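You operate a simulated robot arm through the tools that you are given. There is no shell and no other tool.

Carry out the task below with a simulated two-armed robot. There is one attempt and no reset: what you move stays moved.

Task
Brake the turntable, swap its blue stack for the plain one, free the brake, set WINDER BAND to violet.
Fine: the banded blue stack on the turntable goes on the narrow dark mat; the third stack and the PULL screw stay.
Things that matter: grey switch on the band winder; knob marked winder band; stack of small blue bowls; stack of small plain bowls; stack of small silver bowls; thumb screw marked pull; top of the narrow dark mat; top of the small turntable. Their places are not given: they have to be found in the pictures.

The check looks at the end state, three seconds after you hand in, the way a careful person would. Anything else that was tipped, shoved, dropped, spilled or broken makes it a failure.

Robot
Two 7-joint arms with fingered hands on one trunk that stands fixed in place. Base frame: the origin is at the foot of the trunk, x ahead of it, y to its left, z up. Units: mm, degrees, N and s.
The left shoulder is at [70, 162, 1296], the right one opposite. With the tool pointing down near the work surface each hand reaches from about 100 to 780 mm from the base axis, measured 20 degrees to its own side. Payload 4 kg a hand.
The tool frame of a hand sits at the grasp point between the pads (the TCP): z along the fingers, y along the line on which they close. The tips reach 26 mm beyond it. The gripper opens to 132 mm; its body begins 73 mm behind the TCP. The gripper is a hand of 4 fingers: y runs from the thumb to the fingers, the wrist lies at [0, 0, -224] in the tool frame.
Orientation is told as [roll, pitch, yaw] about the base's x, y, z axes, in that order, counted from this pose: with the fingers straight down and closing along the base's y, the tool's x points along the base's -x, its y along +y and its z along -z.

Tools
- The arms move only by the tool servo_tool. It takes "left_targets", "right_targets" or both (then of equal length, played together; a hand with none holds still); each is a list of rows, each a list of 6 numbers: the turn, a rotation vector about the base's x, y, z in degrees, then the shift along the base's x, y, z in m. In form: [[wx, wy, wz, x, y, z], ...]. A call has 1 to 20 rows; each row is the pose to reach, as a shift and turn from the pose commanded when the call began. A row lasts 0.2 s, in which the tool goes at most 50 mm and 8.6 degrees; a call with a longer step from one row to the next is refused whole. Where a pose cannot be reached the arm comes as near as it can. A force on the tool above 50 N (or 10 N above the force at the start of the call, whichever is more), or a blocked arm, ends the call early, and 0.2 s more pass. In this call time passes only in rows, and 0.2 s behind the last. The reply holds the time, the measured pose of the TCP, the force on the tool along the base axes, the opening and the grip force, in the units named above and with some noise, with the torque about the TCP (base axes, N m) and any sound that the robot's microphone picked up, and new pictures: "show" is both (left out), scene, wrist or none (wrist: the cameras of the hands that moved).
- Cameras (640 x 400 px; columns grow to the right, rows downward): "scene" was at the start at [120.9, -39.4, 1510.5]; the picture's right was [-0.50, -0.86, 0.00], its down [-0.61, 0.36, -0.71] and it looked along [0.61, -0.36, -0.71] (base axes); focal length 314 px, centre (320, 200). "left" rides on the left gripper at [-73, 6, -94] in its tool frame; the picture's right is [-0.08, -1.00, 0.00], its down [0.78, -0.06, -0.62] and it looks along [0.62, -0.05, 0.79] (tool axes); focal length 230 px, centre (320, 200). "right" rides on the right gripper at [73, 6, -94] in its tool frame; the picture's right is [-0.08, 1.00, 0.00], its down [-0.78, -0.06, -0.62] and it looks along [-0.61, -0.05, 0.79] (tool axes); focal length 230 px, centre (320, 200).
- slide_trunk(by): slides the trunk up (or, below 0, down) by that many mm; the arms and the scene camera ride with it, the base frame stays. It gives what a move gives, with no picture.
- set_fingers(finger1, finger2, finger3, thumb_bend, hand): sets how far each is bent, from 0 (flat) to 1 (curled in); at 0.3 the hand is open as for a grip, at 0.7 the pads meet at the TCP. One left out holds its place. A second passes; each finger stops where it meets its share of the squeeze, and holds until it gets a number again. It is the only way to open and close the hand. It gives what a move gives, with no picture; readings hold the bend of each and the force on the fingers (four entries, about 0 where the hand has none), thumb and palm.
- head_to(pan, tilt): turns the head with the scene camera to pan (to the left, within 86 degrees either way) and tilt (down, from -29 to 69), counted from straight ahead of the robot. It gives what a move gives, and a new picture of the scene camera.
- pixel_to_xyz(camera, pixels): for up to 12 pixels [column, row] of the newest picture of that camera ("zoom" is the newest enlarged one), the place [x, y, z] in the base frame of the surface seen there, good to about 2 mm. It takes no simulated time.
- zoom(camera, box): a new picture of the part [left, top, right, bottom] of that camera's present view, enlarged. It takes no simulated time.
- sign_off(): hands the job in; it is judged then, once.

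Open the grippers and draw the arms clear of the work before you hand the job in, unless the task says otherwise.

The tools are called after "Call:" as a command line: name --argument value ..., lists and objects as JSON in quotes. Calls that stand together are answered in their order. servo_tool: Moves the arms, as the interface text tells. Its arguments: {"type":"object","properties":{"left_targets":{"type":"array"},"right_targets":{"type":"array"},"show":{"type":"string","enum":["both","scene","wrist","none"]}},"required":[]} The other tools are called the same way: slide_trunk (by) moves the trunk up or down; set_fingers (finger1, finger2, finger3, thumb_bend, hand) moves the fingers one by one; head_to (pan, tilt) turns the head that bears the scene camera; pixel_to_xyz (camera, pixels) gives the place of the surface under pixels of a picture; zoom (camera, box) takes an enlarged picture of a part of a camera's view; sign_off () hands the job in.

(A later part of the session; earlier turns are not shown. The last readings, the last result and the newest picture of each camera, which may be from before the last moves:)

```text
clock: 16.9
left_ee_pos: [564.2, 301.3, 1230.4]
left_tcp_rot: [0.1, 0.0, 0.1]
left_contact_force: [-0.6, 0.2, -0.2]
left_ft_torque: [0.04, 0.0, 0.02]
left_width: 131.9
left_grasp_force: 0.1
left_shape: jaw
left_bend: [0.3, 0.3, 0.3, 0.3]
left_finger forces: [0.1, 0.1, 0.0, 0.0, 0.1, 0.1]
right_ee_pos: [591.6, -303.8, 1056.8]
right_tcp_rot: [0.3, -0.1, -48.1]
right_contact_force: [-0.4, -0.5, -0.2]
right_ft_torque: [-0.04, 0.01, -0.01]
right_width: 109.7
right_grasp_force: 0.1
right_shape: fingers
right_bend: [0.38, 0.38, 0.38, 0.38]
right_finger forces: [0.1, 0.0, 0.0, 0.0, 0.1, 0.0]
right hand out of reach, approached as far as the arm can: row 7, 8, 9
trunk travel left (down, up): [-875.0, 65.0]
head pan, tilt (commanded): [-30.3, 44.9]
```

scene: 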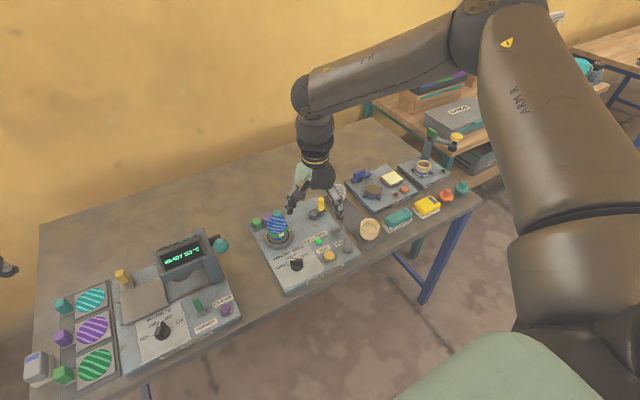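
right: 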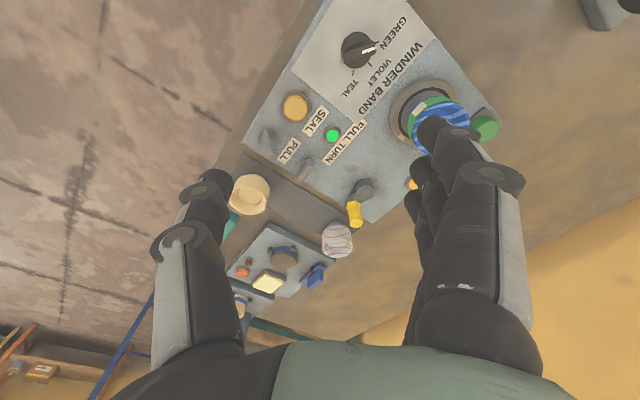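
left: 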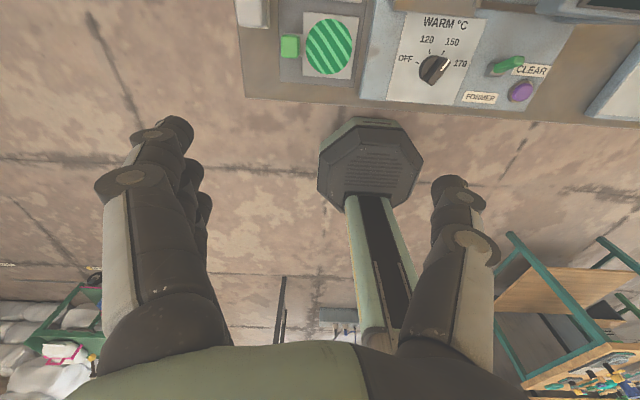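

The arm stops at the same distance with yaw -48°, so it isn't the wrist axis. I check whether reach grows when the hand is higher relative to the shoulder, by going up 150 mm in free air and then outward.

Call:
servo_tool --right_targets '[[0, 0, 0, 0, 0, 0.04], [0, 0, 0, 0, 0, 0.08], [0, 0, 0, 0, 0, 0.12], [0, 0, 0, 0, 0, 0.15], [0, 0, 0, 0.03, 0.02, 0.15], [0, 0, 0, 0.06, 0.035, 0.15], [0, 0, 0, 0.09, 0.05, 0.15], [0, 0, 0, 0.13, 0.065, 0.15]]'

```text
clock: 18.7
left_ee_pos: [565.3, 300.6, 1230.8]
left_tcp_rot: [-0.1, 0.1, 0.1]
left_contact_force: [0.0, 0.1, -0.1]
left_ft_torque: [-0.01, 0.01, -0.01]
left_width: 131.7
left_grasp_force: 0.0
left_shape: jaw
left_bend: [0.3, 0.3, 0.3, 0.3]
left_finger forces: [0.0, 0.1, 0.0, 0.1, 0.0, 0.1]
right_ee_pos: [620.2, -285.0, 1195.6]
right_tcp_rot: [0.3, -0.2, -47.9]
right_contact_force: [0.6, -0.2, -0.7]
right_ft_torque: [-0.01, 0.0, -0.03]
right_width: 109.7
right_grasp_force: 0.0
right_shape: fingers
right_bend: [0.38, 0.38, 0.38, 0.38]
right_finger forces: [0.0, 0.0, 0.0, 0.0, 0.0, 0.1]
right hand out of reach, approached as far as the arm can: row 6, 7, 8
trunk travel left (down, up): [-875.0, 65.0]
head pan, tilt (commanded): [-30.3, 44.9]
```

scene: 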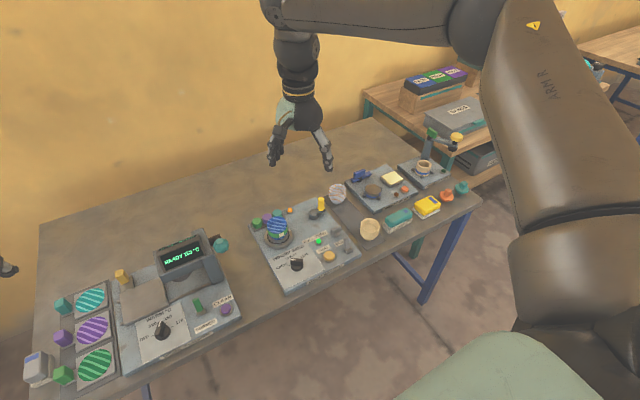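
right: 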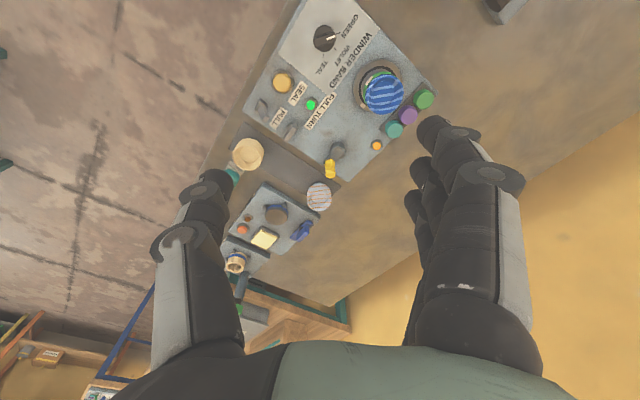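

The elbow stays in one place out to the right in all these poses, so the upper arm seems stuck. I draw the hand in, turn back to yaw 0, sweep it toward the middle so that the elbow swings inward, and try again from there.

Call:
servo_tool --right_targets '[[0, 0, 8, -0.03, 0, -0.01], [0, 0, 16, -0.06, 0, -0.02], [0, 0, 24, -0.09, 0.02, -0.03], [0, 0, 32, -0.12, 0.05, -0.04], [0, 0, 40, -0.14, 0.09, -0.05], [0, 0, 48, -0.15, 0.13, -0.06], [0, 0, 48, -0.15, 0.17, -0.07], [0, 0, 48, -0.15, 0.21, -0.07]]'

Call:
servo_tool --right_targets '[[0, 0, 0, 0.04, 0, 0], [0, 0, 0, 0.08, 0, 0], [0, 0, 0, 0.12, 0, 0], [0, 0, 0, 0.16, 0, 0], [0, 0, 0, 0.2, 0, 0], [0, 0, 0, 0.24, 0, 0]]'

```text
clock: 20.5
left_ee_pos: [561.9, 301.4, 1231.5]
left_tcp_rot: [-0.1, 0.0, 0.0]
left_contact_force: [-0.8, 0.9, -0.1]
left_ft_torque: [-0.01, 0.0, 0.0]
left_width: 131.9
left_grasp_force: 0.0
left_shape: jaw
left_bend: [0.3, 0.3, 0.3, 0.3]
left_finger forces: [0.0, 0.0, 0.1, 0.0, 0.0, 0.1]
right_ee_pos: [449.8, -139.5, 1140.3]
right_tcp_rot: [0.2, -0.2, 0.1]
right_contact_force: [0.1, 0.2, -0.4]
right_ft_torque: [0.0, -0.04, 0.02]
right_width: 110.0
right_grasp_force: 0.0
right_shape: fingers
right_bend: [0.38, 0.38, 0.38, 0.38]
right_finger forces: [0.0, 0.0, 0.0, 0.0, 0.0, 0.1]
right hand out of reach, approached as far as the arm can: row 7, 8
trunk travel left (down, up): [-875.0, 65.0]
head pan, tilt (commanded): [-30.3, 44.9]
```

scene: 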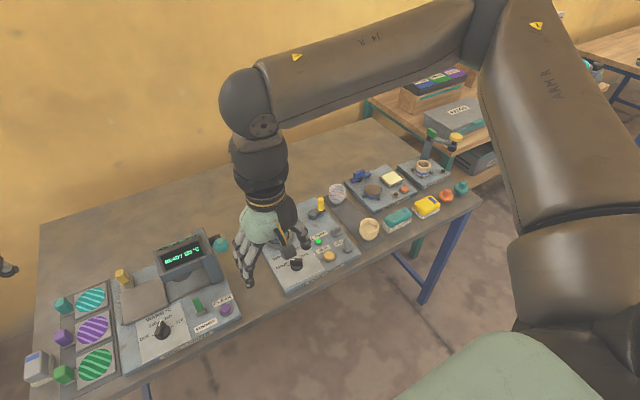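
right: 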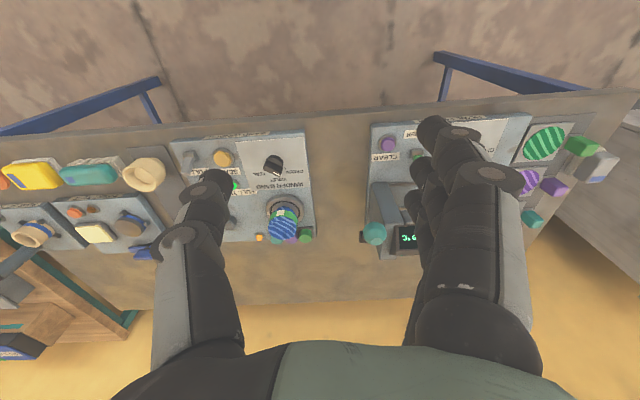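

```text
clock: 21.9
left_ee_pos: [564.3, 300.1, 1230.2]
left_tcp_rot: [0.0, 0.0, 0.1]
left_contact_force: [-0.4, 1.0, -0.3]
left_ft_torque: [-0.01, -0.02, -0.01]
left_width: 131.7
left_grasp_force: 0.1
left_shape: jaw
left_bend: [0.3, 0.3, 0.3, 0.3]
left_finger forces: [0.1, 0.1, 0.0, 0.0, 0.1, 0.1]
right_ee_pos: [569.2, -214.0, 1157.8]
right_tcp_rot: [0.2, -0.2, 0.1]
right_contact_force: [0.7, -0.7, -0.5]
right_ft_torque: [-0.02, -0.02, 0.02]
right_width: 109.8
right_grasp_force: 0.0
right_shape: fingers
right_bend: [0.38, 0.38, 0.38, 0.38]
right_finger forces: [0.0, 0.0, 0.1, 0.0, 0.0, 0.1]
right hand out of reach, approached as far as the arm can: row 1, 2, 3, 4, 5, 6
trunk travel left (down, up): [-875.0, 65.0]
head pan, tilt (commanded): [-30.3, 44.9]
```

scene: 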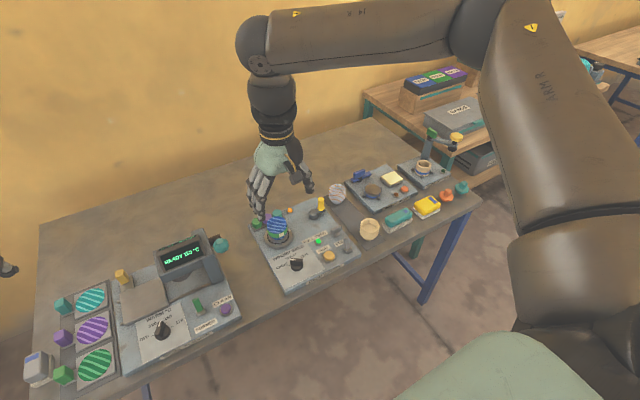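
right: 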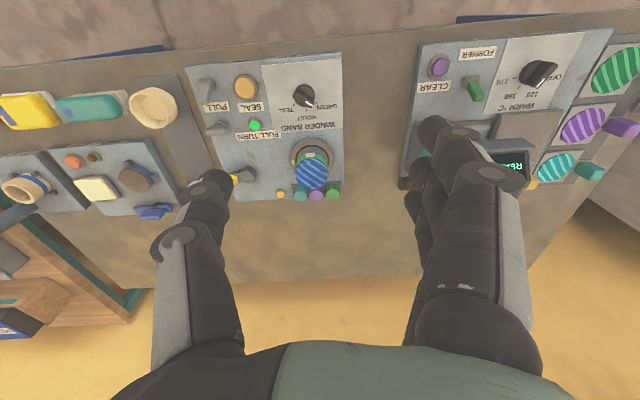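

The upper arm still hasn't swung in, so its twist looks to be at its limit. More negative yaw helped a little before, so I draw in and turn to yaw -90° (thumb toward the robot), then extend again.

Call:
servo_tool --right_targets '[[0, 0, -8, -0.01, -0.01, -0.01], [0, 0, -16, -0.02, -0.02, -0.02], [0, 0, -24, -0.03, -0.03, -0.03], [0, 0, -32, -0.04, -0.04, -0.04], [0, 0, -40, -0.05, -0.05, -0.05], [0, 0, -48, -0.06, -0.055, -0.06], [0, 0, -56, -0.06, -0.055, -0.07], [0, 0, -64, -0.06, -0.055, -0.08], [0, 0, -72, -0.06, -0.055, -0.09], [0, 0, -80, -0.06, -0.055, -0.1], [0, 0, -88, -0.06, -0.055, -0.1]]' --show "scene"

Call:
servo_tool --right_targets '[[0, 0, 0, 0.04, 0, 0], [0, 0, 0, 0.08, 0, -0.01], [0, 0, 0, 0.12, 0.01, -0.02], [0, 0, 0, 0.16, 0.02, -0.03], [0, 0, 0, 0.2, 0.03, -0.04]]'

```text
clock: 24.3
left_ee_pos: [565.3, 299.5, 1231.8]
left_tcp_rot: [-0.1, 0.0, 0.0]
left_contact_force: [-0.7, 0.2, -0.2]
left_ft_torque: [0.02, 0.01, 0.0]
left_width: 132.0
left_grasp_force: 0.0
left_shape: jaw
left_bend: [0.3, 0.3, 0.3, 0.3]
left_finger forces: [0.0, 0.1, 0.1, 0.0, 0.0, 0.0]
right_ee_pos: [510.5, -270.9, 1061.1]
right_tcp_rot: [0.0, -0.2, -88.1]
right_contact_force: [0.5, -0.6, -0.2]
right_ft_torque: [-0.02, -0.02, 0.02]
right_width: 109.8
right_grasp_force: 0.0
right_shape: fingers
right_bend: [0.38, 0.38, 0.38, 0.38]
right_finger forces: [0.0, 0.0, 0.0, 0.1, 0.1, 0.0]
trunk travel left (down, up): [-875.0, 65.0]
head pan, tilt (commanded): [-30.3, 44.9]
```

scene: 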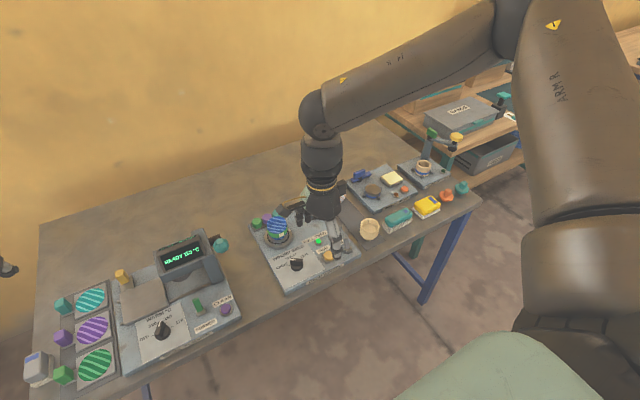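

```text
clock: 25.5
left_ee_pos: [565.6, 300.8, 1230.3]
left_tcp_rot: [0.0, 0.1, 0.0]
left_contact_force: [-0.5, 0.0, -0.7]
left_ft_torque: [-0.03, 0.03, 0.01]
left_width: 131.9
left_grasp_force: 0.0
left_shape: jaw
left_bend: [0.3, 0.3, 0.3, 0.3]
left_finger forces: [0.0, 0.1, 0.1, 0.0, 0.1, 0.0]
right_ee_pos: [593.8, -291.6, 1072.4]
right_tcp_rot: [0.1, 0.0, -87.9]
right_contact_force: [0.0, 1.1, -0.4]
right_ft_torque: [0.0, 0.02, 0.03]
right_width: 109.8
right_grasp_force: 0.0
right_shape: fingers
right_bend: [0.38, 0.38, 0.38, 0.38]
right_finger forces: [0.0, 0.1, 0.0, 0.0, 0.0, 0.0]
right hand out of reach, approached as far as the arm can: row 2, 3, 4, 5
trunk travel left (down, up): [-875.0, 65.0]
head pan, tilt (commanded): [-30.3, 44.9]
```

scene: 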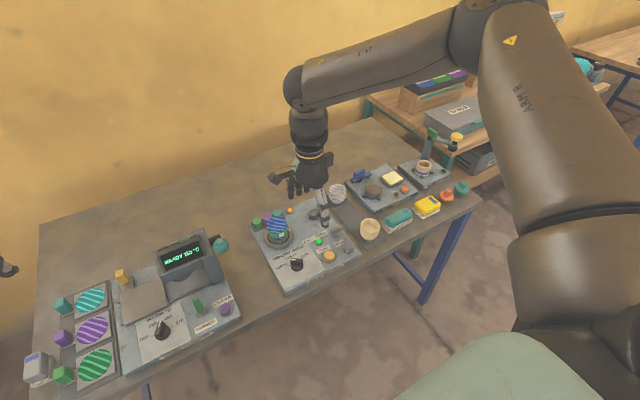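
right: 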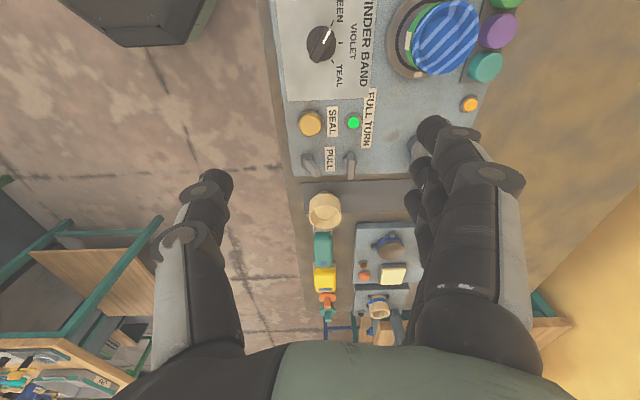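

Yaw makes no difference. All limit poses share one elbow position, and the reach is best when the wrist sits slightly above shoulder height. So I raise both hands first, turn the right one to yaw +25°, and will then lower the trunk a lot.

Call:
servo_tool --left_targets '[[0, 0, 0, 0, 0, 0.02], [0, 0, 0, 0, 0, 0.04], [0, 0, 0, 0, 0, 0.06], [0, 0, 0, 0, 0, 0.08], [0, 0, 0, 0, 0, 0.1], [0, 0, 0, 0, 0, 0.12], [0, 0, 0, 0, 0, 0.14], [0, 0, 0, 0, 0, 0.16], [0, 0, 0, 0, 0, 0.18], [0, 0, 0, 0, 0, 0.2], [0, 0, 0, 0, 0, 0.21], [0, 0, 0, 0, 0, 0.22], [0, 0, 0, 0, 0, 0.23], [0, 0, 0, 0, 0, 0.24]]' --right_targets '[[0, 0, 8, -0.005, 0, 0.02], [0, 0, 16, -0.01, 0, 0.04], [0, 0, 24, -0.02, -0.01, 0.06], [0, 0, 32, -0.03, -0.02, 0.08], [0, 0, 40, -0.04, -0.03, 0.1], [0, 0, 48, -0.05, -0.03, 0.12], [0, 0, 56, -0.06, -0.04, 0.14], [0, 0, 64, -0.06, -0.05, 0.16], [0, 0, 72, -0.06, -0.05, 0.18], [0, 0, 80, -0.06, -0.05, 0.2], [0, 0, 88, -0.06, -0.05, 0.22], [0, 0, 96, -0.06, -0.05, 0.24], [0, 0, 104, -0.06, -0.05, 0.26], [0, 0, 112, -0.06, -0.05, 0.27]]' --show "scene"

```text
clock: 28.5
left_ee_pos: [548.8, 286.2, 1424.8]
left_tcp_rot: [-0.1, -0.2, 0.1]
left_contact_force: [0.1, 0.5, -0.4]
left_ft_torque: [-0.02, 0.03, -0.03]
left_width: 131.9
left_grasp_force: 0.1
left_shape: jaw
left_bend: [0.3, 0.3, 0.3, 0.3]
left_finger forces: [0.0, 0.0, 0.1, 0.1, 0.0, 0.0]
left hand out of reach, approached as far as the arm can: row 10, 11, 12, 13, 14
right_ee_pos: [532.5, -341.9, 1342.2]
right_tcp_rot: [0.2, 0.1, 24.2]
right_contact_force: [-1.0, 0.0, 0.1]
right_ft_torque: [-0.01, 0.0, 0.0]
right_width: 109.9
right_grasp_force: 0.0
right_shape: fingers
right_bend: [0.38, 0.38, 0.38, 0.38]
right_finger forces: [0.1, 0.0, 0.1, 0.1, 0.1, 0.0]
trunk travel left (down, up): [-875.0, 65.0]
head pan, tilt (commanded): [-30.3, 44.9]
```

scene: 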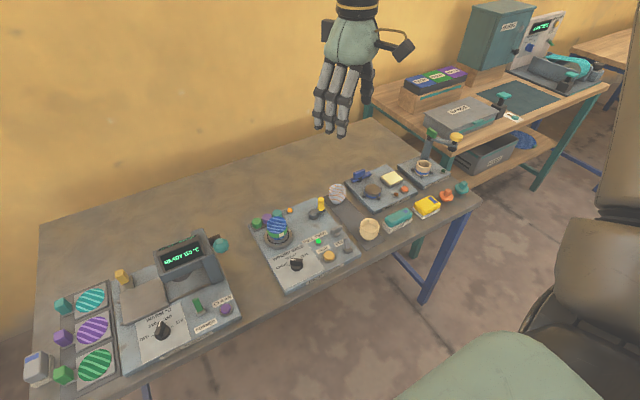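

Both hands are high enough now, with the right TCP at z 1342 and the left at 1425. I lower the trunk by 320 mm.

Call:
slide_trunk --by -320

Call:
head_to --pan -30.3 --tilt 38

```text
clock: 31.7
left_ee_pos: [548.4, 286.0, 1104.0]
left_tcp_rot: [0.1, -0.1, 0.1]
left_contact_force: [0.5, 0.1, 0.1]
left_ft_torque: [-0.01, -0.03, 0.03]
left_width: 131.6
left_grasp_force: 0.1
left_shape: jaw
left_bend: [0.3, 0.3, 0.3, 0.3]
left_finger forces: [0.0, 0.0, 0.1, 0.1, 0.0, 0.0]
right_ee_pos: [532.5, -341.6, 1022.9]
right_tcp_rot: [0.1, 0.0, 24.2]
right_contact_force: [-0.6, -0.2, 0.2]
right_ft_torque: [0.03, 0.02, 0.01]
right_width: 109.8
right_grasp_force: 0.1
right_shape: fingers
right_bend: [0.38, 0.38, 0.38, 0.38]
right_finger forces: [0.0, 0.0, 0.0, 0.0, 0.1, 0.1]
trunk travel left (down, up): [-555.0, 385.0]
head pan, tilt (commanded): [-30.3, 44.9]
```

```text
clock: 32.4
left_ee_pos: [549.9, 284.4, 1103.7]
left_tcp_rot: [0.0, -0.1, 0.1]
left_contact_force: [-0.5, 0.4, 0.6]
left_ft_torque: [0.02, 0.0, 0.02]
left_width: 131.9
left_grasp_force: 0.1
left_shape: jaw
left_bend: [0.3, 0.3, 0.3, 0.3]
left_finger forces: [0.0, 0.0, 0.1, 0.0, 0.1, 0.1]
right_ee_pos: [531.8, -341.1, 1023.5]
right_tcp_rot: [0.1, -0.2, 24.1]
right_contact_force: [-0.3, 0.5, -0.4]
right_ft_torque: [-0.01, -0.01, 0.02]
right_width: 110.0
right_grasp_force: 0.1
right_shape: fingers
right_bend: [0.38, 0.38, 0.38, 0.38]
right_finger forces: [0.0, 0.1, 0.0, 0.1, 0.0, 0.0]
trunk travel left (down, up): [-555.0, 385.0]
head pan, tilt (commanded): [-30.3, 38.0]
```

scene: 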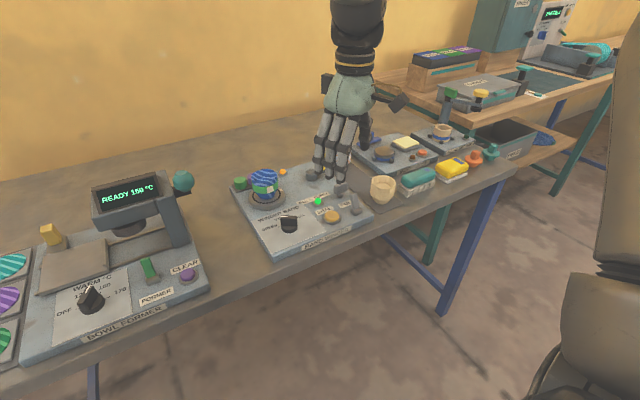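

The trunk is down and the hand is at (532,-341,1023). I now tilt the fingers 25° toward azimuth 24° (forward and slightly left), so the wrist stays back and to the right, and move toward the stack at a safe height.

Call:
servo_tool --right_targets '[[3.4, -7.6, 0, 0.03, 0.01, 0], [6.8, -15.2, 0, 0.06, 0.025, 0], [10.2, -22.8, 0, 0.09, 0.04, -0.01], [10.2, -22.8, 0, 0.115, 0.055, -0.025], [10.2, -22.8, 0, 0.14, 0.07, -0.04], [10.2, -22.8, 0, 0.16, 0.08, -0.055]]'

```text
clock: 33.8
left_ee_pos: [550.1, 284.9, 1103.1]
left_tcp_rot: [0.0, -0.3, 0.0]
left_contact_force: [0.2, -0.6, -0.7]
left_ft_torque: [0.01, 0.02, 0.01]
left_width: 132.0
left_grasp_force: 0.0
left_shape: jaw
left_bend: [0.3, 0.3, 0.3, 0.3]
left_finger forces: [0.0, 0.0, 0.1, 0.0, 0.0, 0.0]
right_ee_pos: [692.4, -263.6, 966.3]
right_tcp_rot: [0.2, -25.0, 23.9]
right_contact_force: [-0.2, -1.0, -0.2]
right_ft_torque: [0.02, 0.0, -0.01]
right_width: 109.9
right_grasp_force: 0.1
right_shape: fingers
right_bend: [0.38, 0.38, 0.38, 0.38]
right_finger forces: [0.1, 0.0, 0.1, 0.1, 0.1, 0.1]
trunk travel left (down, up): [-555.0, 385.0]
head pan, tilt (commanded): [-30.3, 38.0]
```

scene: 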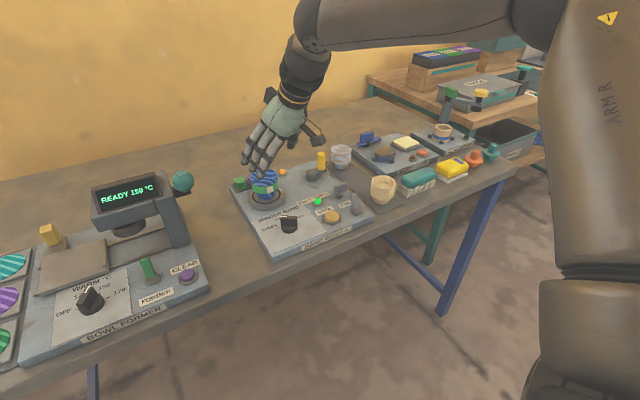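
right: 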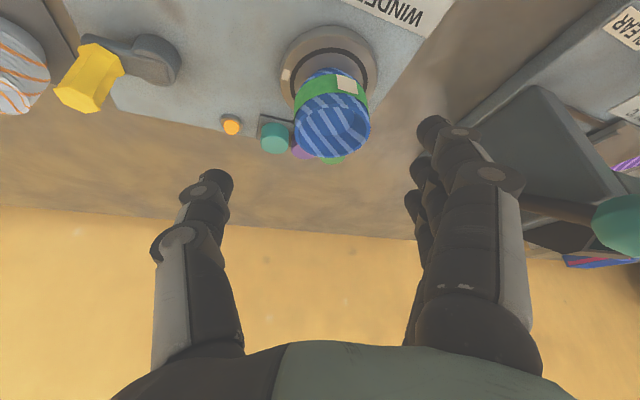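

Now it reaches exactly, at (692,-264,966) with the 25° tilt. I zoom the wrist view on the blue stack at (333,110) and measure its rim, foot and the turntable.

Call:
zoom --camera "right" --box '[253, 20, 413, 170]'

Call:
zoom --camera "scene" --box '[220, 130, 320, 230]'

Call:
pixel_to_xyz --camera "right" --pixels '[[298, 125], [333, 105], [367, 125], [333, 152], [333, 128], [315, 150], [355, 148], [333, 68], [300, 60], [365, 60], [328, 40], [330, 31]]'

```text
2.67 times, centred on (333, 95) of right
```

zoom: 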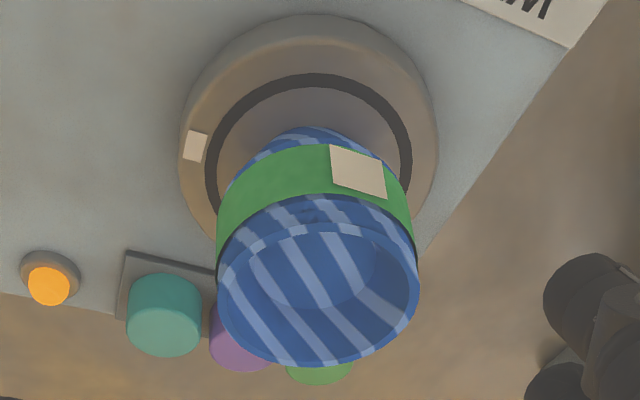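

```text
4.00 times, centred on (270, 180) of scene
```

zoom: 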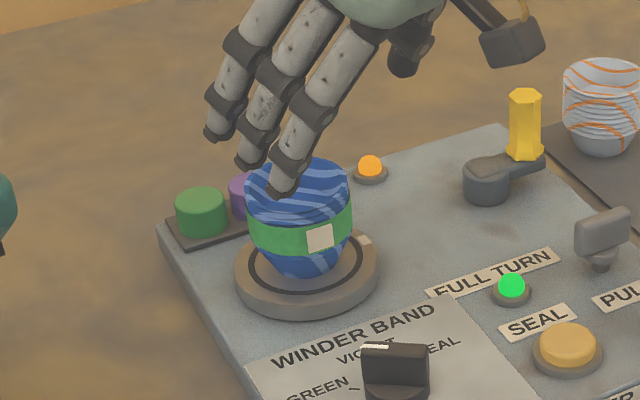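

```text
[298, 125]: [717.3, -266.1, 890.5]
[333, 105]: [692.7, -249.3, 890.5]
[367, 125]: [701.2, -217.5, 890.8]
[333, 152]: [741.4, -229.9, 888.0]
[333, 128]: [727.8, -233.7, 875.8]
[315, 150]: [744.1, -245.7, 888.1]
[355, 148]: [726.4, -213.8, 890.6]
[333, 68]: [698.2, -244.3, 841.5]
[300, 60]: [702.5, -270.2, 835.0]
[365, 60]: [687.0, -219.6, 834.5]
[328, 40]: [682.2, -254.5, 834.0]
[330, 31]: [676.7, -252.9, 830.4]
```

The rim points fit a circle centred at about (718,-239) with a radius of about 28 and its top at z 890. The turntable top is at z 835. I move over that centre and lower to TCP z about 900 for a check before the final few centimetres.

Call:
servo_tool --right_targets '[[0, 0, 0, 0.013, 0.012, 0], [0, 0, 0, 0.0258, 0.0246, 0], [0, 0, 0, 0.0258, 0.0246, -0.03], [0, 0, 0, 0.0258, 0.0246, -0.06]]'

```text
clock: 34.8
left_ee_pos: [550.5, 285.0, 1103.8]
left_tcp_rot: [0.0, -0.2, 0.0]
left_contact_force: [0.1, 0.4, 0.0]
left_ft_torque: [0.0, 0.03, 0.0]
left_width: 131.7
left_grasp_force: 0.0
left_shape: jaw
left_bend: [0.3, 0.3, 0.3, 0.3]
left_finger forces: [0.1, 0.0, 0.0, 0.0, 0.0, 0.1]
right_ee_pos: [721.4, -237.9, 904.6]
right_tcp_rot: [0.0, -25.0, 24.0]
right_contact_force: [0.5, -0.2, -0.2]
right_ft_torque: [0.0, -0.01, 0.01]
right_width: 109.9
right_grasp_force: 0.0
right_shape: fingers
right_bend: [0.38, 0.38, 0.38, 0.38]
right_finger forces: [0.0, 0.1, 0.0, 0.0, 0.1, 0.0]
trunk travel left (down, up): [-555.0, 385.0]
head pan, tilt (commanded): [-30.3, 38.0]
```

scene: 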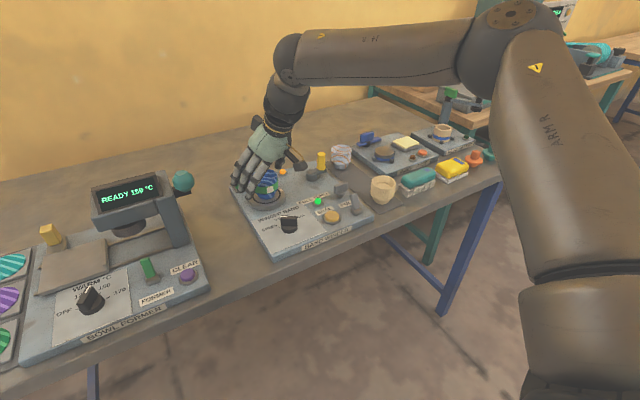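
right: 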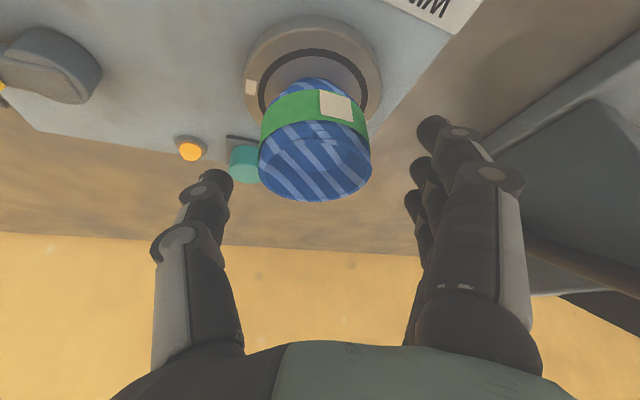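

The stack at (315,150) lies between the thumb tip (222,185) and the fingertips (425,165). I zoom to verify and then lower the last 28 mm.

Call:
zoom --camera "scene" --box '[215, 120, 335, 220]'

Call:
servo_tool --right_targets '[[0, 0, 0, -0.001, -0.0005, -0.01], [0, 0, 0, -0.002, -0.001, -0.02], [0, 0, 0, -0.003, -0.001, -0.028]]'

Call:
zoom --camera "scene" --box '[215, 120, 335, 220]'

```text
4.00 times, centred on (275, 170) of scene
```

zoom: 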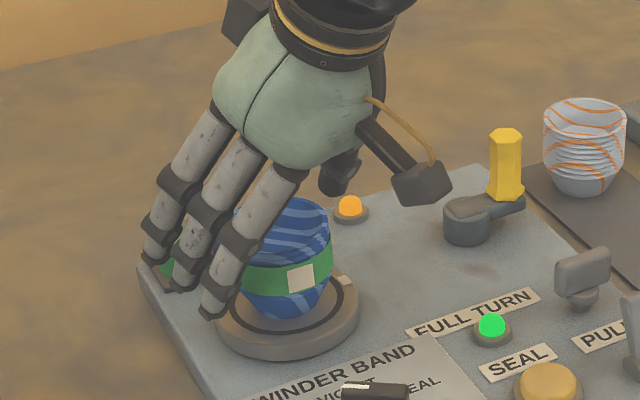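

```text
clock: 35.6
left_ee_pos: [547.4, 285.5, 1103.0]
left_tcp_rot: [0.0, -0.2, 0.0]
left_contact_force: [0.9, 0.3, -0.1]
left_ft_torque: [0.01, -0.03, -0.01]
left_width: 131.8
left_grasp_force: 0.1
left_shape: jaw
left_bend: [0.3, 0.3, 0.3, 0.3]
left_finger forces: [0.0, 0.0, 0.0, 0.0, 0.1, 0.1]
right_ee_pos: [715.2, -238.4, 879.9]
right_tcp_rot: [0.1, -25.1, 24.1]
right_contact_force: [0.5, 0.4, -0.3]
right_ft_torque: [-0.01, -0.02, -0.01]
right_width: 109.9
right_grasp_force: 0.1
right_shape: fingers
right_bend: [0.38, 0.38, 0.38, 0.38]
right_finger forces: [0.0, 0.1, 0.0, 0.0, 0.0, 0.0]
trunk travel left (down, up): [-555.0, 385.0]
head pan, tilt (commanded): [-30.3, 38.0]
```

scene: 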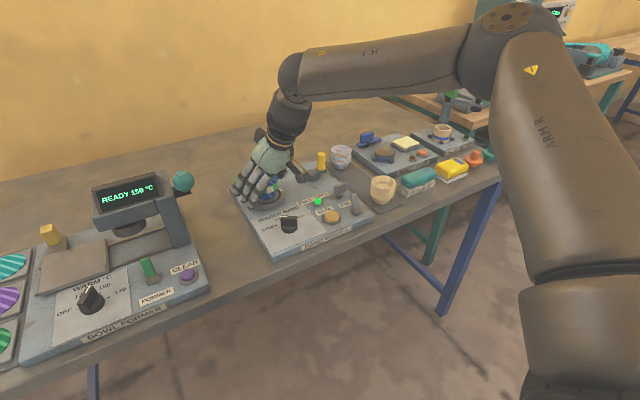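
right: 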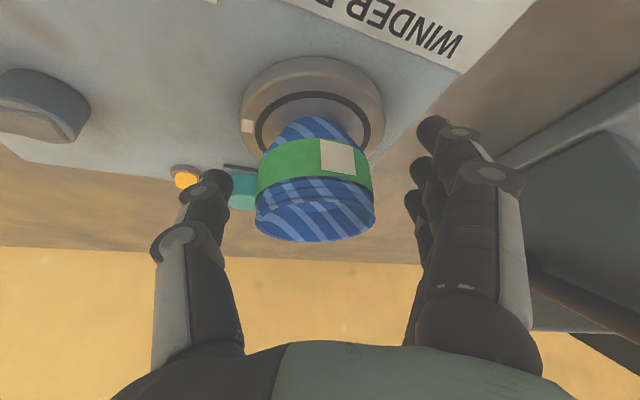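

```text
4.00 times, centred on (275, 170) of scene
```

zoom: 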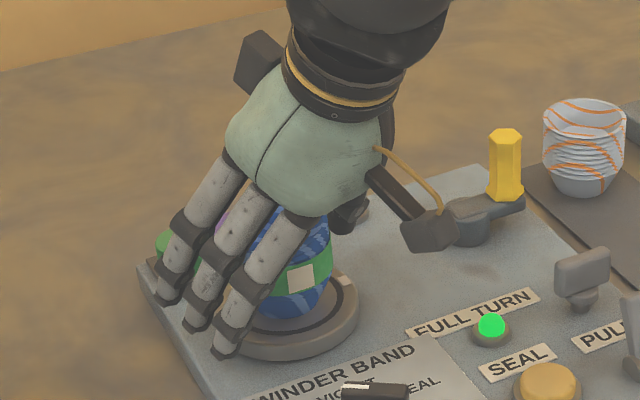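

The hand straddles the stack with no contact forces, and the TCP is at (715,-238,880). I correct by +3 mm in x and -2 mm in z, then start closing the fingers gradually.

Call:
servo_tool --right_targets '[[0, 0, 0, 0.003, -0.0005, -0.002]]' --show "none"

Call:
set_fingers --hand "right" --finger1 0.5 --finger2 0.5 --finger3 0.5 --thumb_bend 0.5

Call:
zoom --camera "right" --box '[160, 60, 480, 260]'

Call:
zoom --camera "scene" --box '[215, 120, 335, 220]'

```text
clock: 36.0
left_ee_pos: [549.4, 285.5, 1104.3]
left_tcp_rot: [0.0, -0.2, 0.0]
left_contact_force: [0.0, 0.1, -0.3]
left_ft_torque: [0.04, -0.01, 0.02]
left_width: 132.2
left_grasp_force: 0.1
left_shape: jaw
left_bend: [0.3, 0.3, 0.3, 0.3]
left_finger forces: [0.0, 0.1, 0.0, 0.0, 0.1, 0.0]
right_ee_pos: [719.6, -238.7, 876.7]
right_tcp_rot: [0.1, -25.0, 24.0]
right_contact_force: [0.6, 1.0, 0.8]
right_ft_torque: [0.02, -0.01, -0.01]
right_width: 109.9
right_grasp_force: 0.1
right_shape: fingers
right_bend: [0.38, 0.38, 0.38, 0.38]
right_finger forces: [0.0, 0.0, 0.0, 0.0, 0.0, 0.1]
trunk travel left (down, up): [-555.0, 385.0]
head pan, tilt (commanded): [-30.3, 38.0]
```

```text
clock: 37.0
left_ee_pos: [548.0, 285.5, 1103.5]
left_tcp_rot: [0.1, -0.3, 0.2]
left_contact_force: [-0.6, 1.1, -0.3]
left_ft_torque: [0.01, 0.02, 0.0]
left_width: 131.8
left_grasp_force: 0.1
left_shape: jaw
left_bend: [0.3, 0.3, 0.3, 0.3]
left_finger forces: [0.0, 0.0, 0.0, 0.1, 0.0, 0.0]
right_ee_pos: [718.4, -239.3, 877.6]
right_tcp_rot: [0.1, -25.0, 24.0]
right_contact_force: [-0.2, 0.4, -0.2]
right_ft_torque: [0.03, 0.03, 0.0]
right_width: 71.4
right_grasp_force: 0.1
right_shape: fingers
right_bend: [0.5, 0.5, 0.5, 0.5]
right_finger forces: [0.0, 0.0, 0.1, 0.0, 0.1, 0.0]
trunk travel left (down, up): [-555.0, 385.0]
head pan, tilt (commanded): [-30.3, 38.0]
```

```text
2.00 times, centred on (320, 160) of right
```

zoom: 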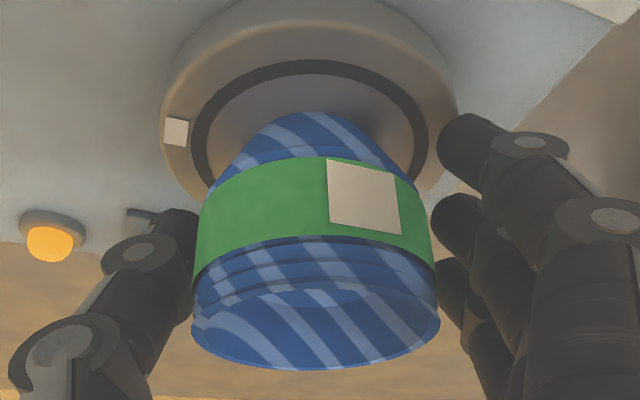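

```text
4.00 times, centred on (275, 170) of scene
```

zoom: 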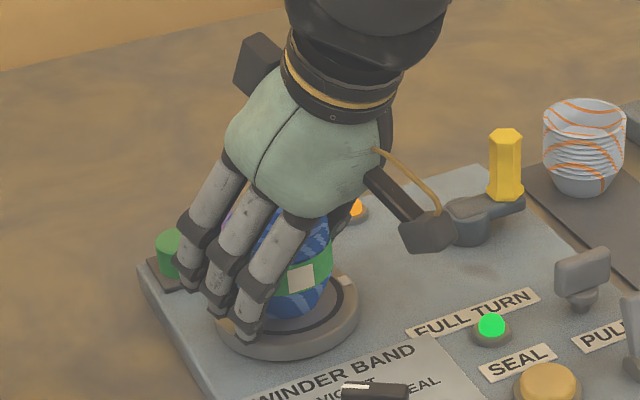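

At width 71 the thumb and fingers sit evenly beside the stack. I close further in small steps and watch the grip forces.

Call:
set_fingers --hand "right" --finger1 0.55 --finger2 0.55 --finger3 0.55 --thumb_bend 0.55

Call:
set_fingers --hand "right" --finger1 0.58 --finger2 0.58 --finger3 0.58 --thumb_bend 0.58

```text
clock: 38.0
left_ee_pos: [549.4, 285.1, 1104.6]
left_tcp_rot: [0.0, -0.2, 0.1]
left_contact_force: [-0.4, -0.3, 0.0]
left_ft_torque: [0.01, 0.0, -0.03]
left_width: 132.1
left_grasp_force: 0.1
left_shape: jaw
left_bend: [0.3, 0.3, 0.3, 0.3]
left_finger forces: [0.0, 0.1, 0.0, 0.0, 0.0, 0.0]
right_ee_pos: [718.2, -239.5, 876.7]
right_tcp_rot: [0.1, -25.0, 24.2]
right_contact_force: [-1.6, 0.6, 0.2]
right_ft_torque: [0.1, 0.08, -0.01]
right_width: 61.9
right_grasp_force: 2.2
right_shape: fingers
right_bend: [0.52, 0.54, 0.55, 0.54]
right_finger forces: [1.9, 1.3, 0.0, 0.0, 1.6, 0.0]
trunk travel left (down, up): [-555.0, 385.0]
head pan, tilt (commanded): [-30.3, 38.0]
```

```text
clock: 39.0
left_ee_pos: [549.7, 285.6, 1104.4]
left_tcp_rot: [0.0, -0.2, 0.1]
left_contact_force: [0.0, -0.6, -0.7]
left_ft_torque: [0.0, -0.02, 0.01]
left_width: 131.9
left_grasp_force: 0.0
left_shape: jaw
left_bend: [0.3, 0.3, 0.3, 0.3]
left_finger forces: [0.1, 0.0, 0.1, 0.0, 0.0, 0.0]
right_ee_pos: [717.3, -238.6, 877.8]
right_tcp_rot: [0.1, -25.1, 24.1]
right_contact_force: [-1.2, 2.6, 1.3]
right_ft_torque: [0.13, 0.14, -0.02]
right_width: 60.2
right_grasp_force: 4.4
right_shape: fingers
right_bend: [0.53, 0.54, 0.57, 0.55]
right_finger forces: [3.0, 3.1, 0.1, 0.1, 2.8, 0.0]
trunk travel left (down, up): [-555.0, 385.0]
head pan, tilt (commanded): [-30.3, 38.0]
```

Fingers 1 and 2 and the thumb each press at about 3 N, and finger 3 isn't touching yet. I tighten a bit more for a safe lift.

Call:
set_fingers --hand "right" --finger1 0.63 --finger2 0.63 --finger3 0.61 --thumb_bend 0.64

Call:
zoom --camera "scene" --box '[215, 120, 335, 220]'

Call:
zoom --camera "right" --box '[160, 60, 480, 260]'

```text
clock: 40.0
left_ee_pos: [549.1, 285.6, 1105.2]
left_tcp_rot: [0.1, -0.2, 0.1]
left_contact_force: [0.5, -0.6, 1.1]
left_ft_torque: [-0.01, 0.03, 0.0]
left_width: 132.0
left_grasp_force: 0.0
left_shape: jaw
left_bend: [0.3, 0.3, 0.3, 0.3]
left_finger forces: [0.1, 0.1, 0.0, 0.0, 0.1, 0.0]
right_ee_pos: [719.6, -239.9, 877.1]
right_tcp_rot: [0.1, -24.9, 24.1]
right_contact_force: [0.3, 0.3, -0.2]
right_ft_torque: [0.02, 0.03, 0.01]
right_width: 51.6
right_grasp_force: 11.7
right_shape: fingers
right_bend: [0.57, 0.54, 0.61, 0.59]
right_finger forces: [6.5, 6.3, 0.0, 0.1, 10.4, 0.0]
trunk travel left (down, up): [-555.0, 385.0]
head pan, tilt (commanded): [-30.3, 38.0]
```

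```text
4.00 times, centred on (275, 170) of scene
```

zoom: 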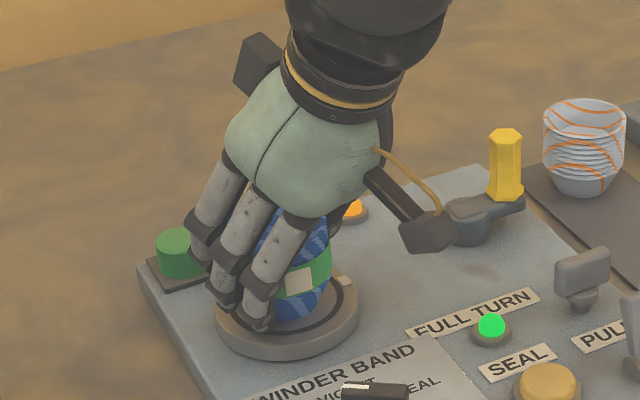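

```text
2.00 times, centred on (320, 160) of right
```

zoom: 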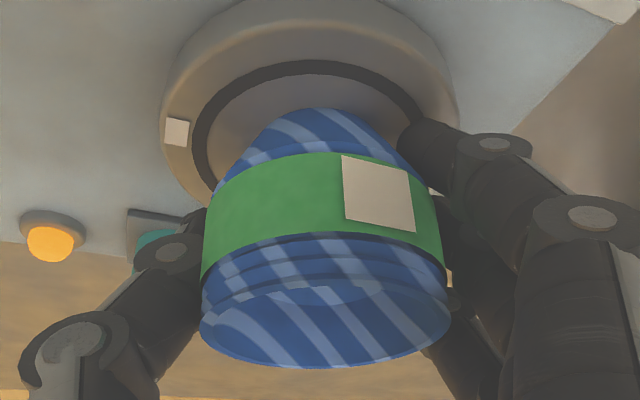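

The grip holds at 10 N on the thumb and 6 N on each of two fingers, and the turntable mark hasn't moved, so the brake holds. I lift by 15 mm and check how the stack hangs.

Call:
servo_tool --right_targets '[[0, 0, 0, 0, 0, 0.004], [0, 0, 0, 0, 0, 0.009], [0, 0, 0, 0, 0, 0.015]]'

Call:
zoom --camera "scene" --box '[215, 120, 335, 220]'

Call:
zoom --camera "right" --box '[160, 60, 480, 260]'

```text
clock: 40.8
left_ee_pos: [549.1, 285.1, 1103.1]
left_tcp_rot: [-0.1, -0.2, 0.0]
left_contact_force: [-0.3, 0.7, 0.5]
left_ft_torque: [-0.01, 0.02, -0.01]
left_width: 132.0
left_grasp_force: 0.1
left_shape: jaw
left_bend: [0.3, 0.3, 0.3, 0.3]
left_finger forces: [0.0, 0.0, 0.0, 0.1, 0.0, 0.0]
right_ee_pos: [719.0, -239.7, 893.2]
right_tcp_rot: [0.0, -25.0, 24.0]
right_contact_force: [0.0, -0.1, -2.1]
right_ft_torque: [0.0, 0.0, 0.04]
right_width: 52.0
right_grasp_force: 10.3
right_shape: fingers
right_bend: [0.57, 0.54, 0.61, 0.59]
right_finger forces: [5.0, 6.3, 0.0, 0.0, 10.0, 0.0]
trunk travel left (down, up): [-555.0, 385.0]
head pan, tilt (commanded): [-30.3, 38.0]
```

scene: 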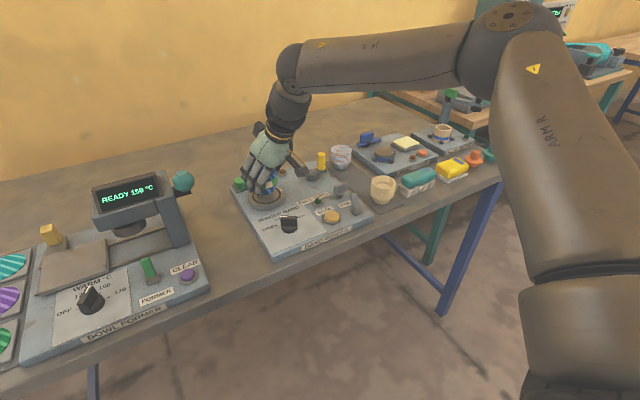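
right: 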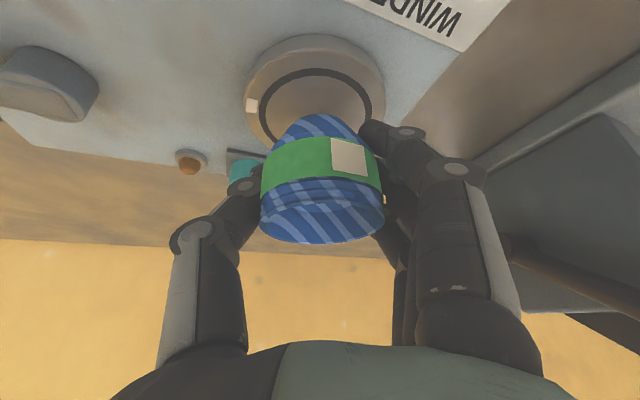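

```text
4.00 times, centred on (275, 170) of scene
```

zoom: 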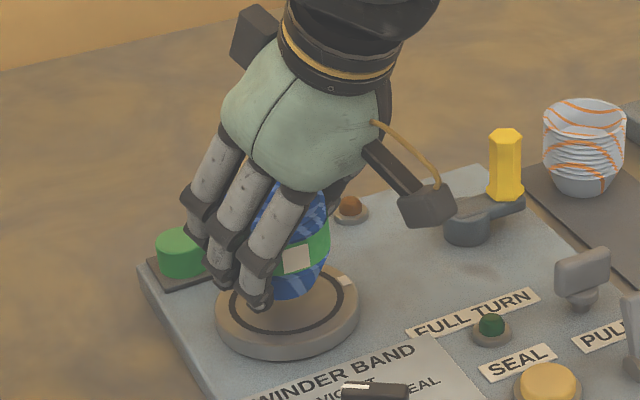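

```text
2.00 times, centred on (320, 160) of right
```

zoom: 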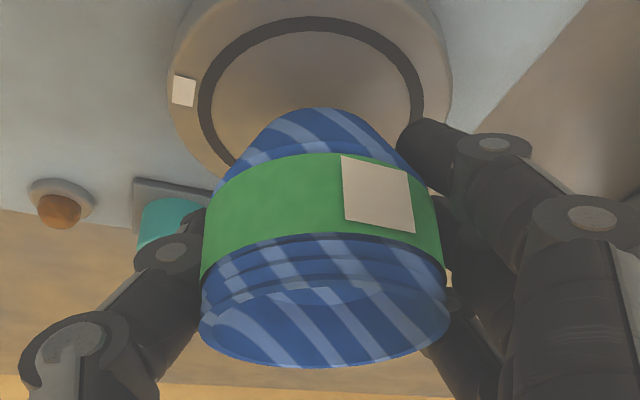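

The stack is lifted cleanly at about 2 N, and both lamps went out since the turntable is empty. I raise it to about TCP z 955, and measure the mat, plain and silver stacks in the newest scene picture.

Call:
servo_tool --right_targets '[[0, 0, 0, 0, 0, 0.02], [0, 0, 0, 0, 0, 0.04], [0, 0, 0, 0, 0, 0.062]]'

Call:
zoom --camera "scene" --box '[320, 135, 440, 235]'

Call:
pixel_to_xyz --camera "zoom" --pixels '[[220, 155], [205, 175], [60, 60], [110, 70], [105, 110], [200, 190], [285, 190], [240, 250], [330, 265], [170, 110], [150, 130], [245, 165]]'

```text
clock: 41.6
left_ee_pos: [548.9, 285.2, 1104.0]
left_tcp_rot: [-0.1, -0.2, 0.2]
left_contact_force: [0.6, -0.5, 0.2]
left_ft_torque: [0.01, 0.0, -0.01]
left_width: 131.9
left_grasp_force: 0.0
left_shape: jaw
left_bend: [0.3, 0.3, 0.3, 0.3]
left_finger forces: [0.0, 0.0, 0.0, 0.0, 0.0, 0.0]
right_ee_pos: [719.3, -237.7, 956.9]
right_tcp_rot: [0.0, -25.0, 24.0]
right_contact_force: [0.0, -0.5, -1.3]
right_ft_torque: [-0.01, -0.04, -0.03]
right_width: 51.6
right_grasp_force: 10.5
right_shape: fingers
right_bend: [0.57, 0.54, 0.61, 0.59]
right_finger forces: [5.1, 6.2, 0.0, 0.1, 10.2, 0.1]
trunk travel left (down, up): [-555.0, 385.0]
head pan, tilt (commanded): [-30.3, 38.0]
```

scene: 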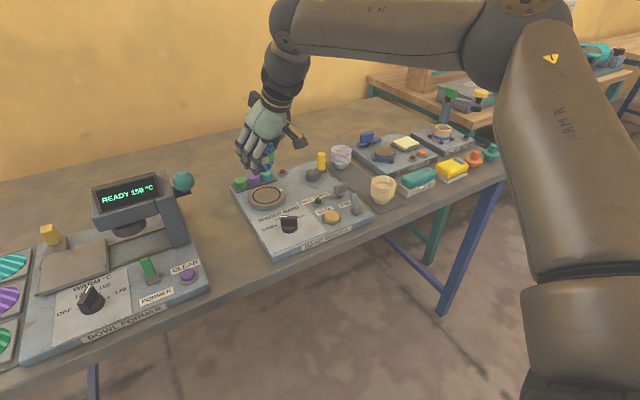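
right: 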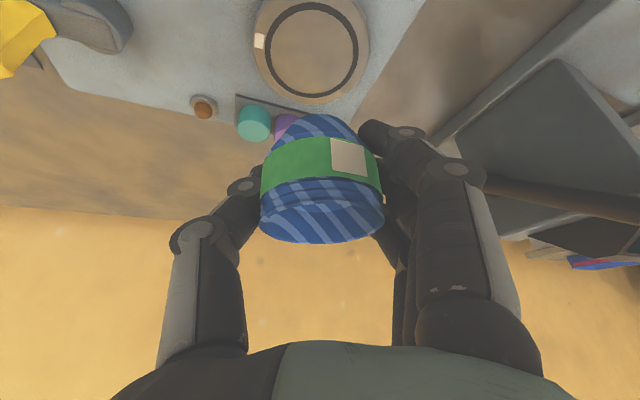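

```text
4.00 times, centred on (380, 185) of scene
```

zoom: 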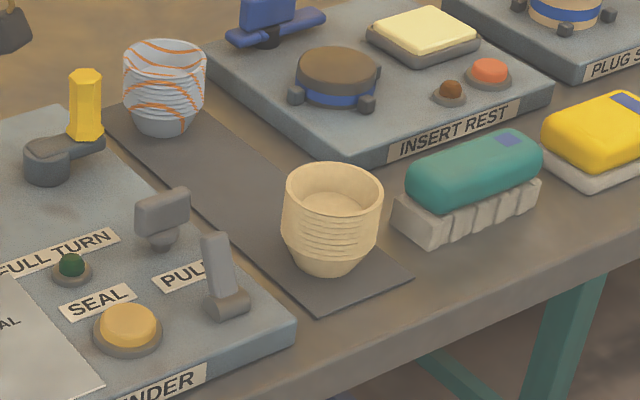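

```text
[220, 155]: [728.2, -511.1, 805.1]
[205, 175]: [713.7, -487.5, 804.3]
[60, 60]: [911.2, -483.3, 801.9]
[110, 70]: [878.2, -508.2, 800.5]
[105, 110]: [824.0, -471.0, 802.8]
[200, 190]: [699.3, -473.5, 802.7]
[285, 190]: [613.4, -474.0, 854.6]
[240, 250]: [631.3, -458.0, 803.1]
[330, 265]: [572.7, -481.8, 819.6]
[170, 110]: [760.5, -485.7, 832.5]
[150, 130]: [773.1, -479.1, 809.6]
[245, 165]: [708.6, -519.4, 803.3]
```

The view is clear now. I measure the plain rim, the mat edges, the INSERT REST corner, the silver stack's front and the empty turntable.

Call:
pixel_to_xyz --camera "zoom" --pixels '[[287, 185], [381, 190], [335, 166], [330, 212], [318, 304], [404, 279], [240, 246], [365, 158], [255, 118], [340, 225], [205, 62], [125, 65]]'

Call:
pixel_to_xyz --camera "right" --pixels '[[258, 45], [363, 45], [310, 8], [300, 95], [310, 52], [258, 40], [205, 108]]'

Call:
pixel_to_xyz --camera "scene" --pixels '[[250, 198], [284, 198], [267, 188], [267, 209], [267, 198], [281, 193]]'

```text
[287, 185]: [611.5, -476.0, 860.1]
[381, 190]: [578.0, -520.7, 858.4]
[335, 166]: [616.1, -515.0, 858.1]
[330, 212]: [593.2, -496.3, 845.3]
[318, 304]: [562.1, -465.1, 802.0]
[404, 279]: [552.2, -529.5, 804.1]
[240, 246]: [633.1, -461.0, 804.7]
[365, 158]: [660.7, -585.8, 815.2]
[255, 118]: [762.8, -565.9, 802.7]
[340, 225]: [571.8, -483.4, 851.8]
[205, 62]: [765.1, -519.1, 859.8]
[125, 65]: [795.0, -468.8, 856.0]
```

```text
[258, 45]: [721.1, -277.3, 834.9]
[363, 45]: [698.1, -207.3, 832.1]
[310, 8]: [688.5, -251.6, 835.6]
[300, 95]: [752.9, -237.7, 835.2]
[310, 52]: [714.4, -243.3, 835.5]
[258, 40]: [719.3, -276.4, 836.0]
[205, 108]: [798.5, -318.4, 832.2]
```

```text
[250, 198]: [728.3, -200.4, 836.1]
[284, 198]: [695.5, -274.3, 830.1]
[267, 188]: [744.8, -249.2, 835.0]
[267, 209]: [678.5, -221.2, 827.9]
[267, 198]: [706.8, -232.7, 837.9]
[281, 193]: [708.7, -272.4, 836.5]
```

The plain stack is centred at (594.5,-498), silver at about (780,-494), and the mat top is at z 804 with its middle at y -497. I carry the blue stack at z 957 to above (685,-497), turning from yaw +24° to -20° about the vertical.

Call:
servo_tool --right_targets '[[0, 0, -5.5, -0.005, -0.033, 0], [0, 0, -11, -0.01, -0.066, 0], [0, 0, -16.5, -0.014, -0.099, 0], [0, 0, -22, -0.018, -0.131, 0], [0, 0, -27.5, -0.022, -0.164, 0], [0, 0, -33, -0.026, -0.197, 0], [0, 0, -38.5, -0.03, -0.229, 0], [0, 0, -44, -0.034, -0.259, 0]]'

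```text
clock: 43.4
left_ee_pos: [547.8, 283.1, 1104.7]
left_tcp_rot: [0.0, -0.2, 0.1]
left_contact_force: [0.6, -0.5, -0.2]
left_ft_torque: [0.0, 0.03, 0.02]
left_width: 132.1
left_grasp_force: 0.2
left_shape: jaw
left_bend: [0.3, 0.3, 0.3, 0.3]
left_finger forces: [0.0, 0.0, 0.0, 0.1, 0.0, 0.0]
right_ee_pos: [683.7, -497.4, 953.8]
right_tcp_rot: [0.2, -25.0, -20.0]
right_contact_force: [0.5, 0.0, -1.2]
right_ft_torque: [0.03, -0.02, 0.0]
right_width: 51.2
right_grasp_force: 10.0
right_shape: fingers
right_bend: [0.57, 0.54, 0.61, 0.6]
right_finger forces: [5.1, 6.0, 0.0, 0.0, 10.1, 0.0]
trunk travel left (down, up): [-555.0, 385.0]
head pan, tilt (commanded): [-30.3, 38.0]
```

scene: 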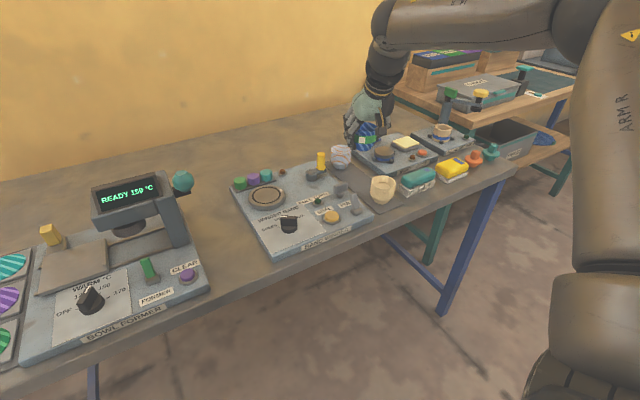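
right: 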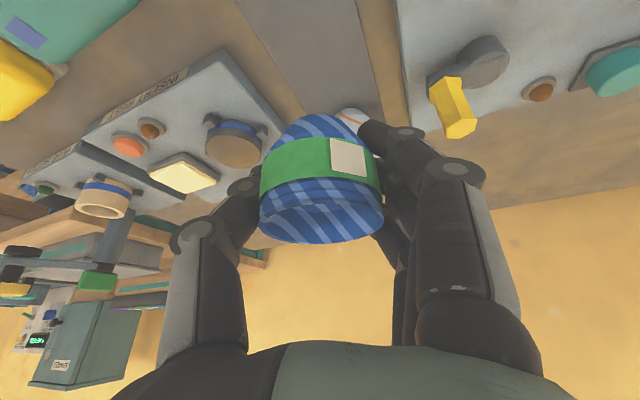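

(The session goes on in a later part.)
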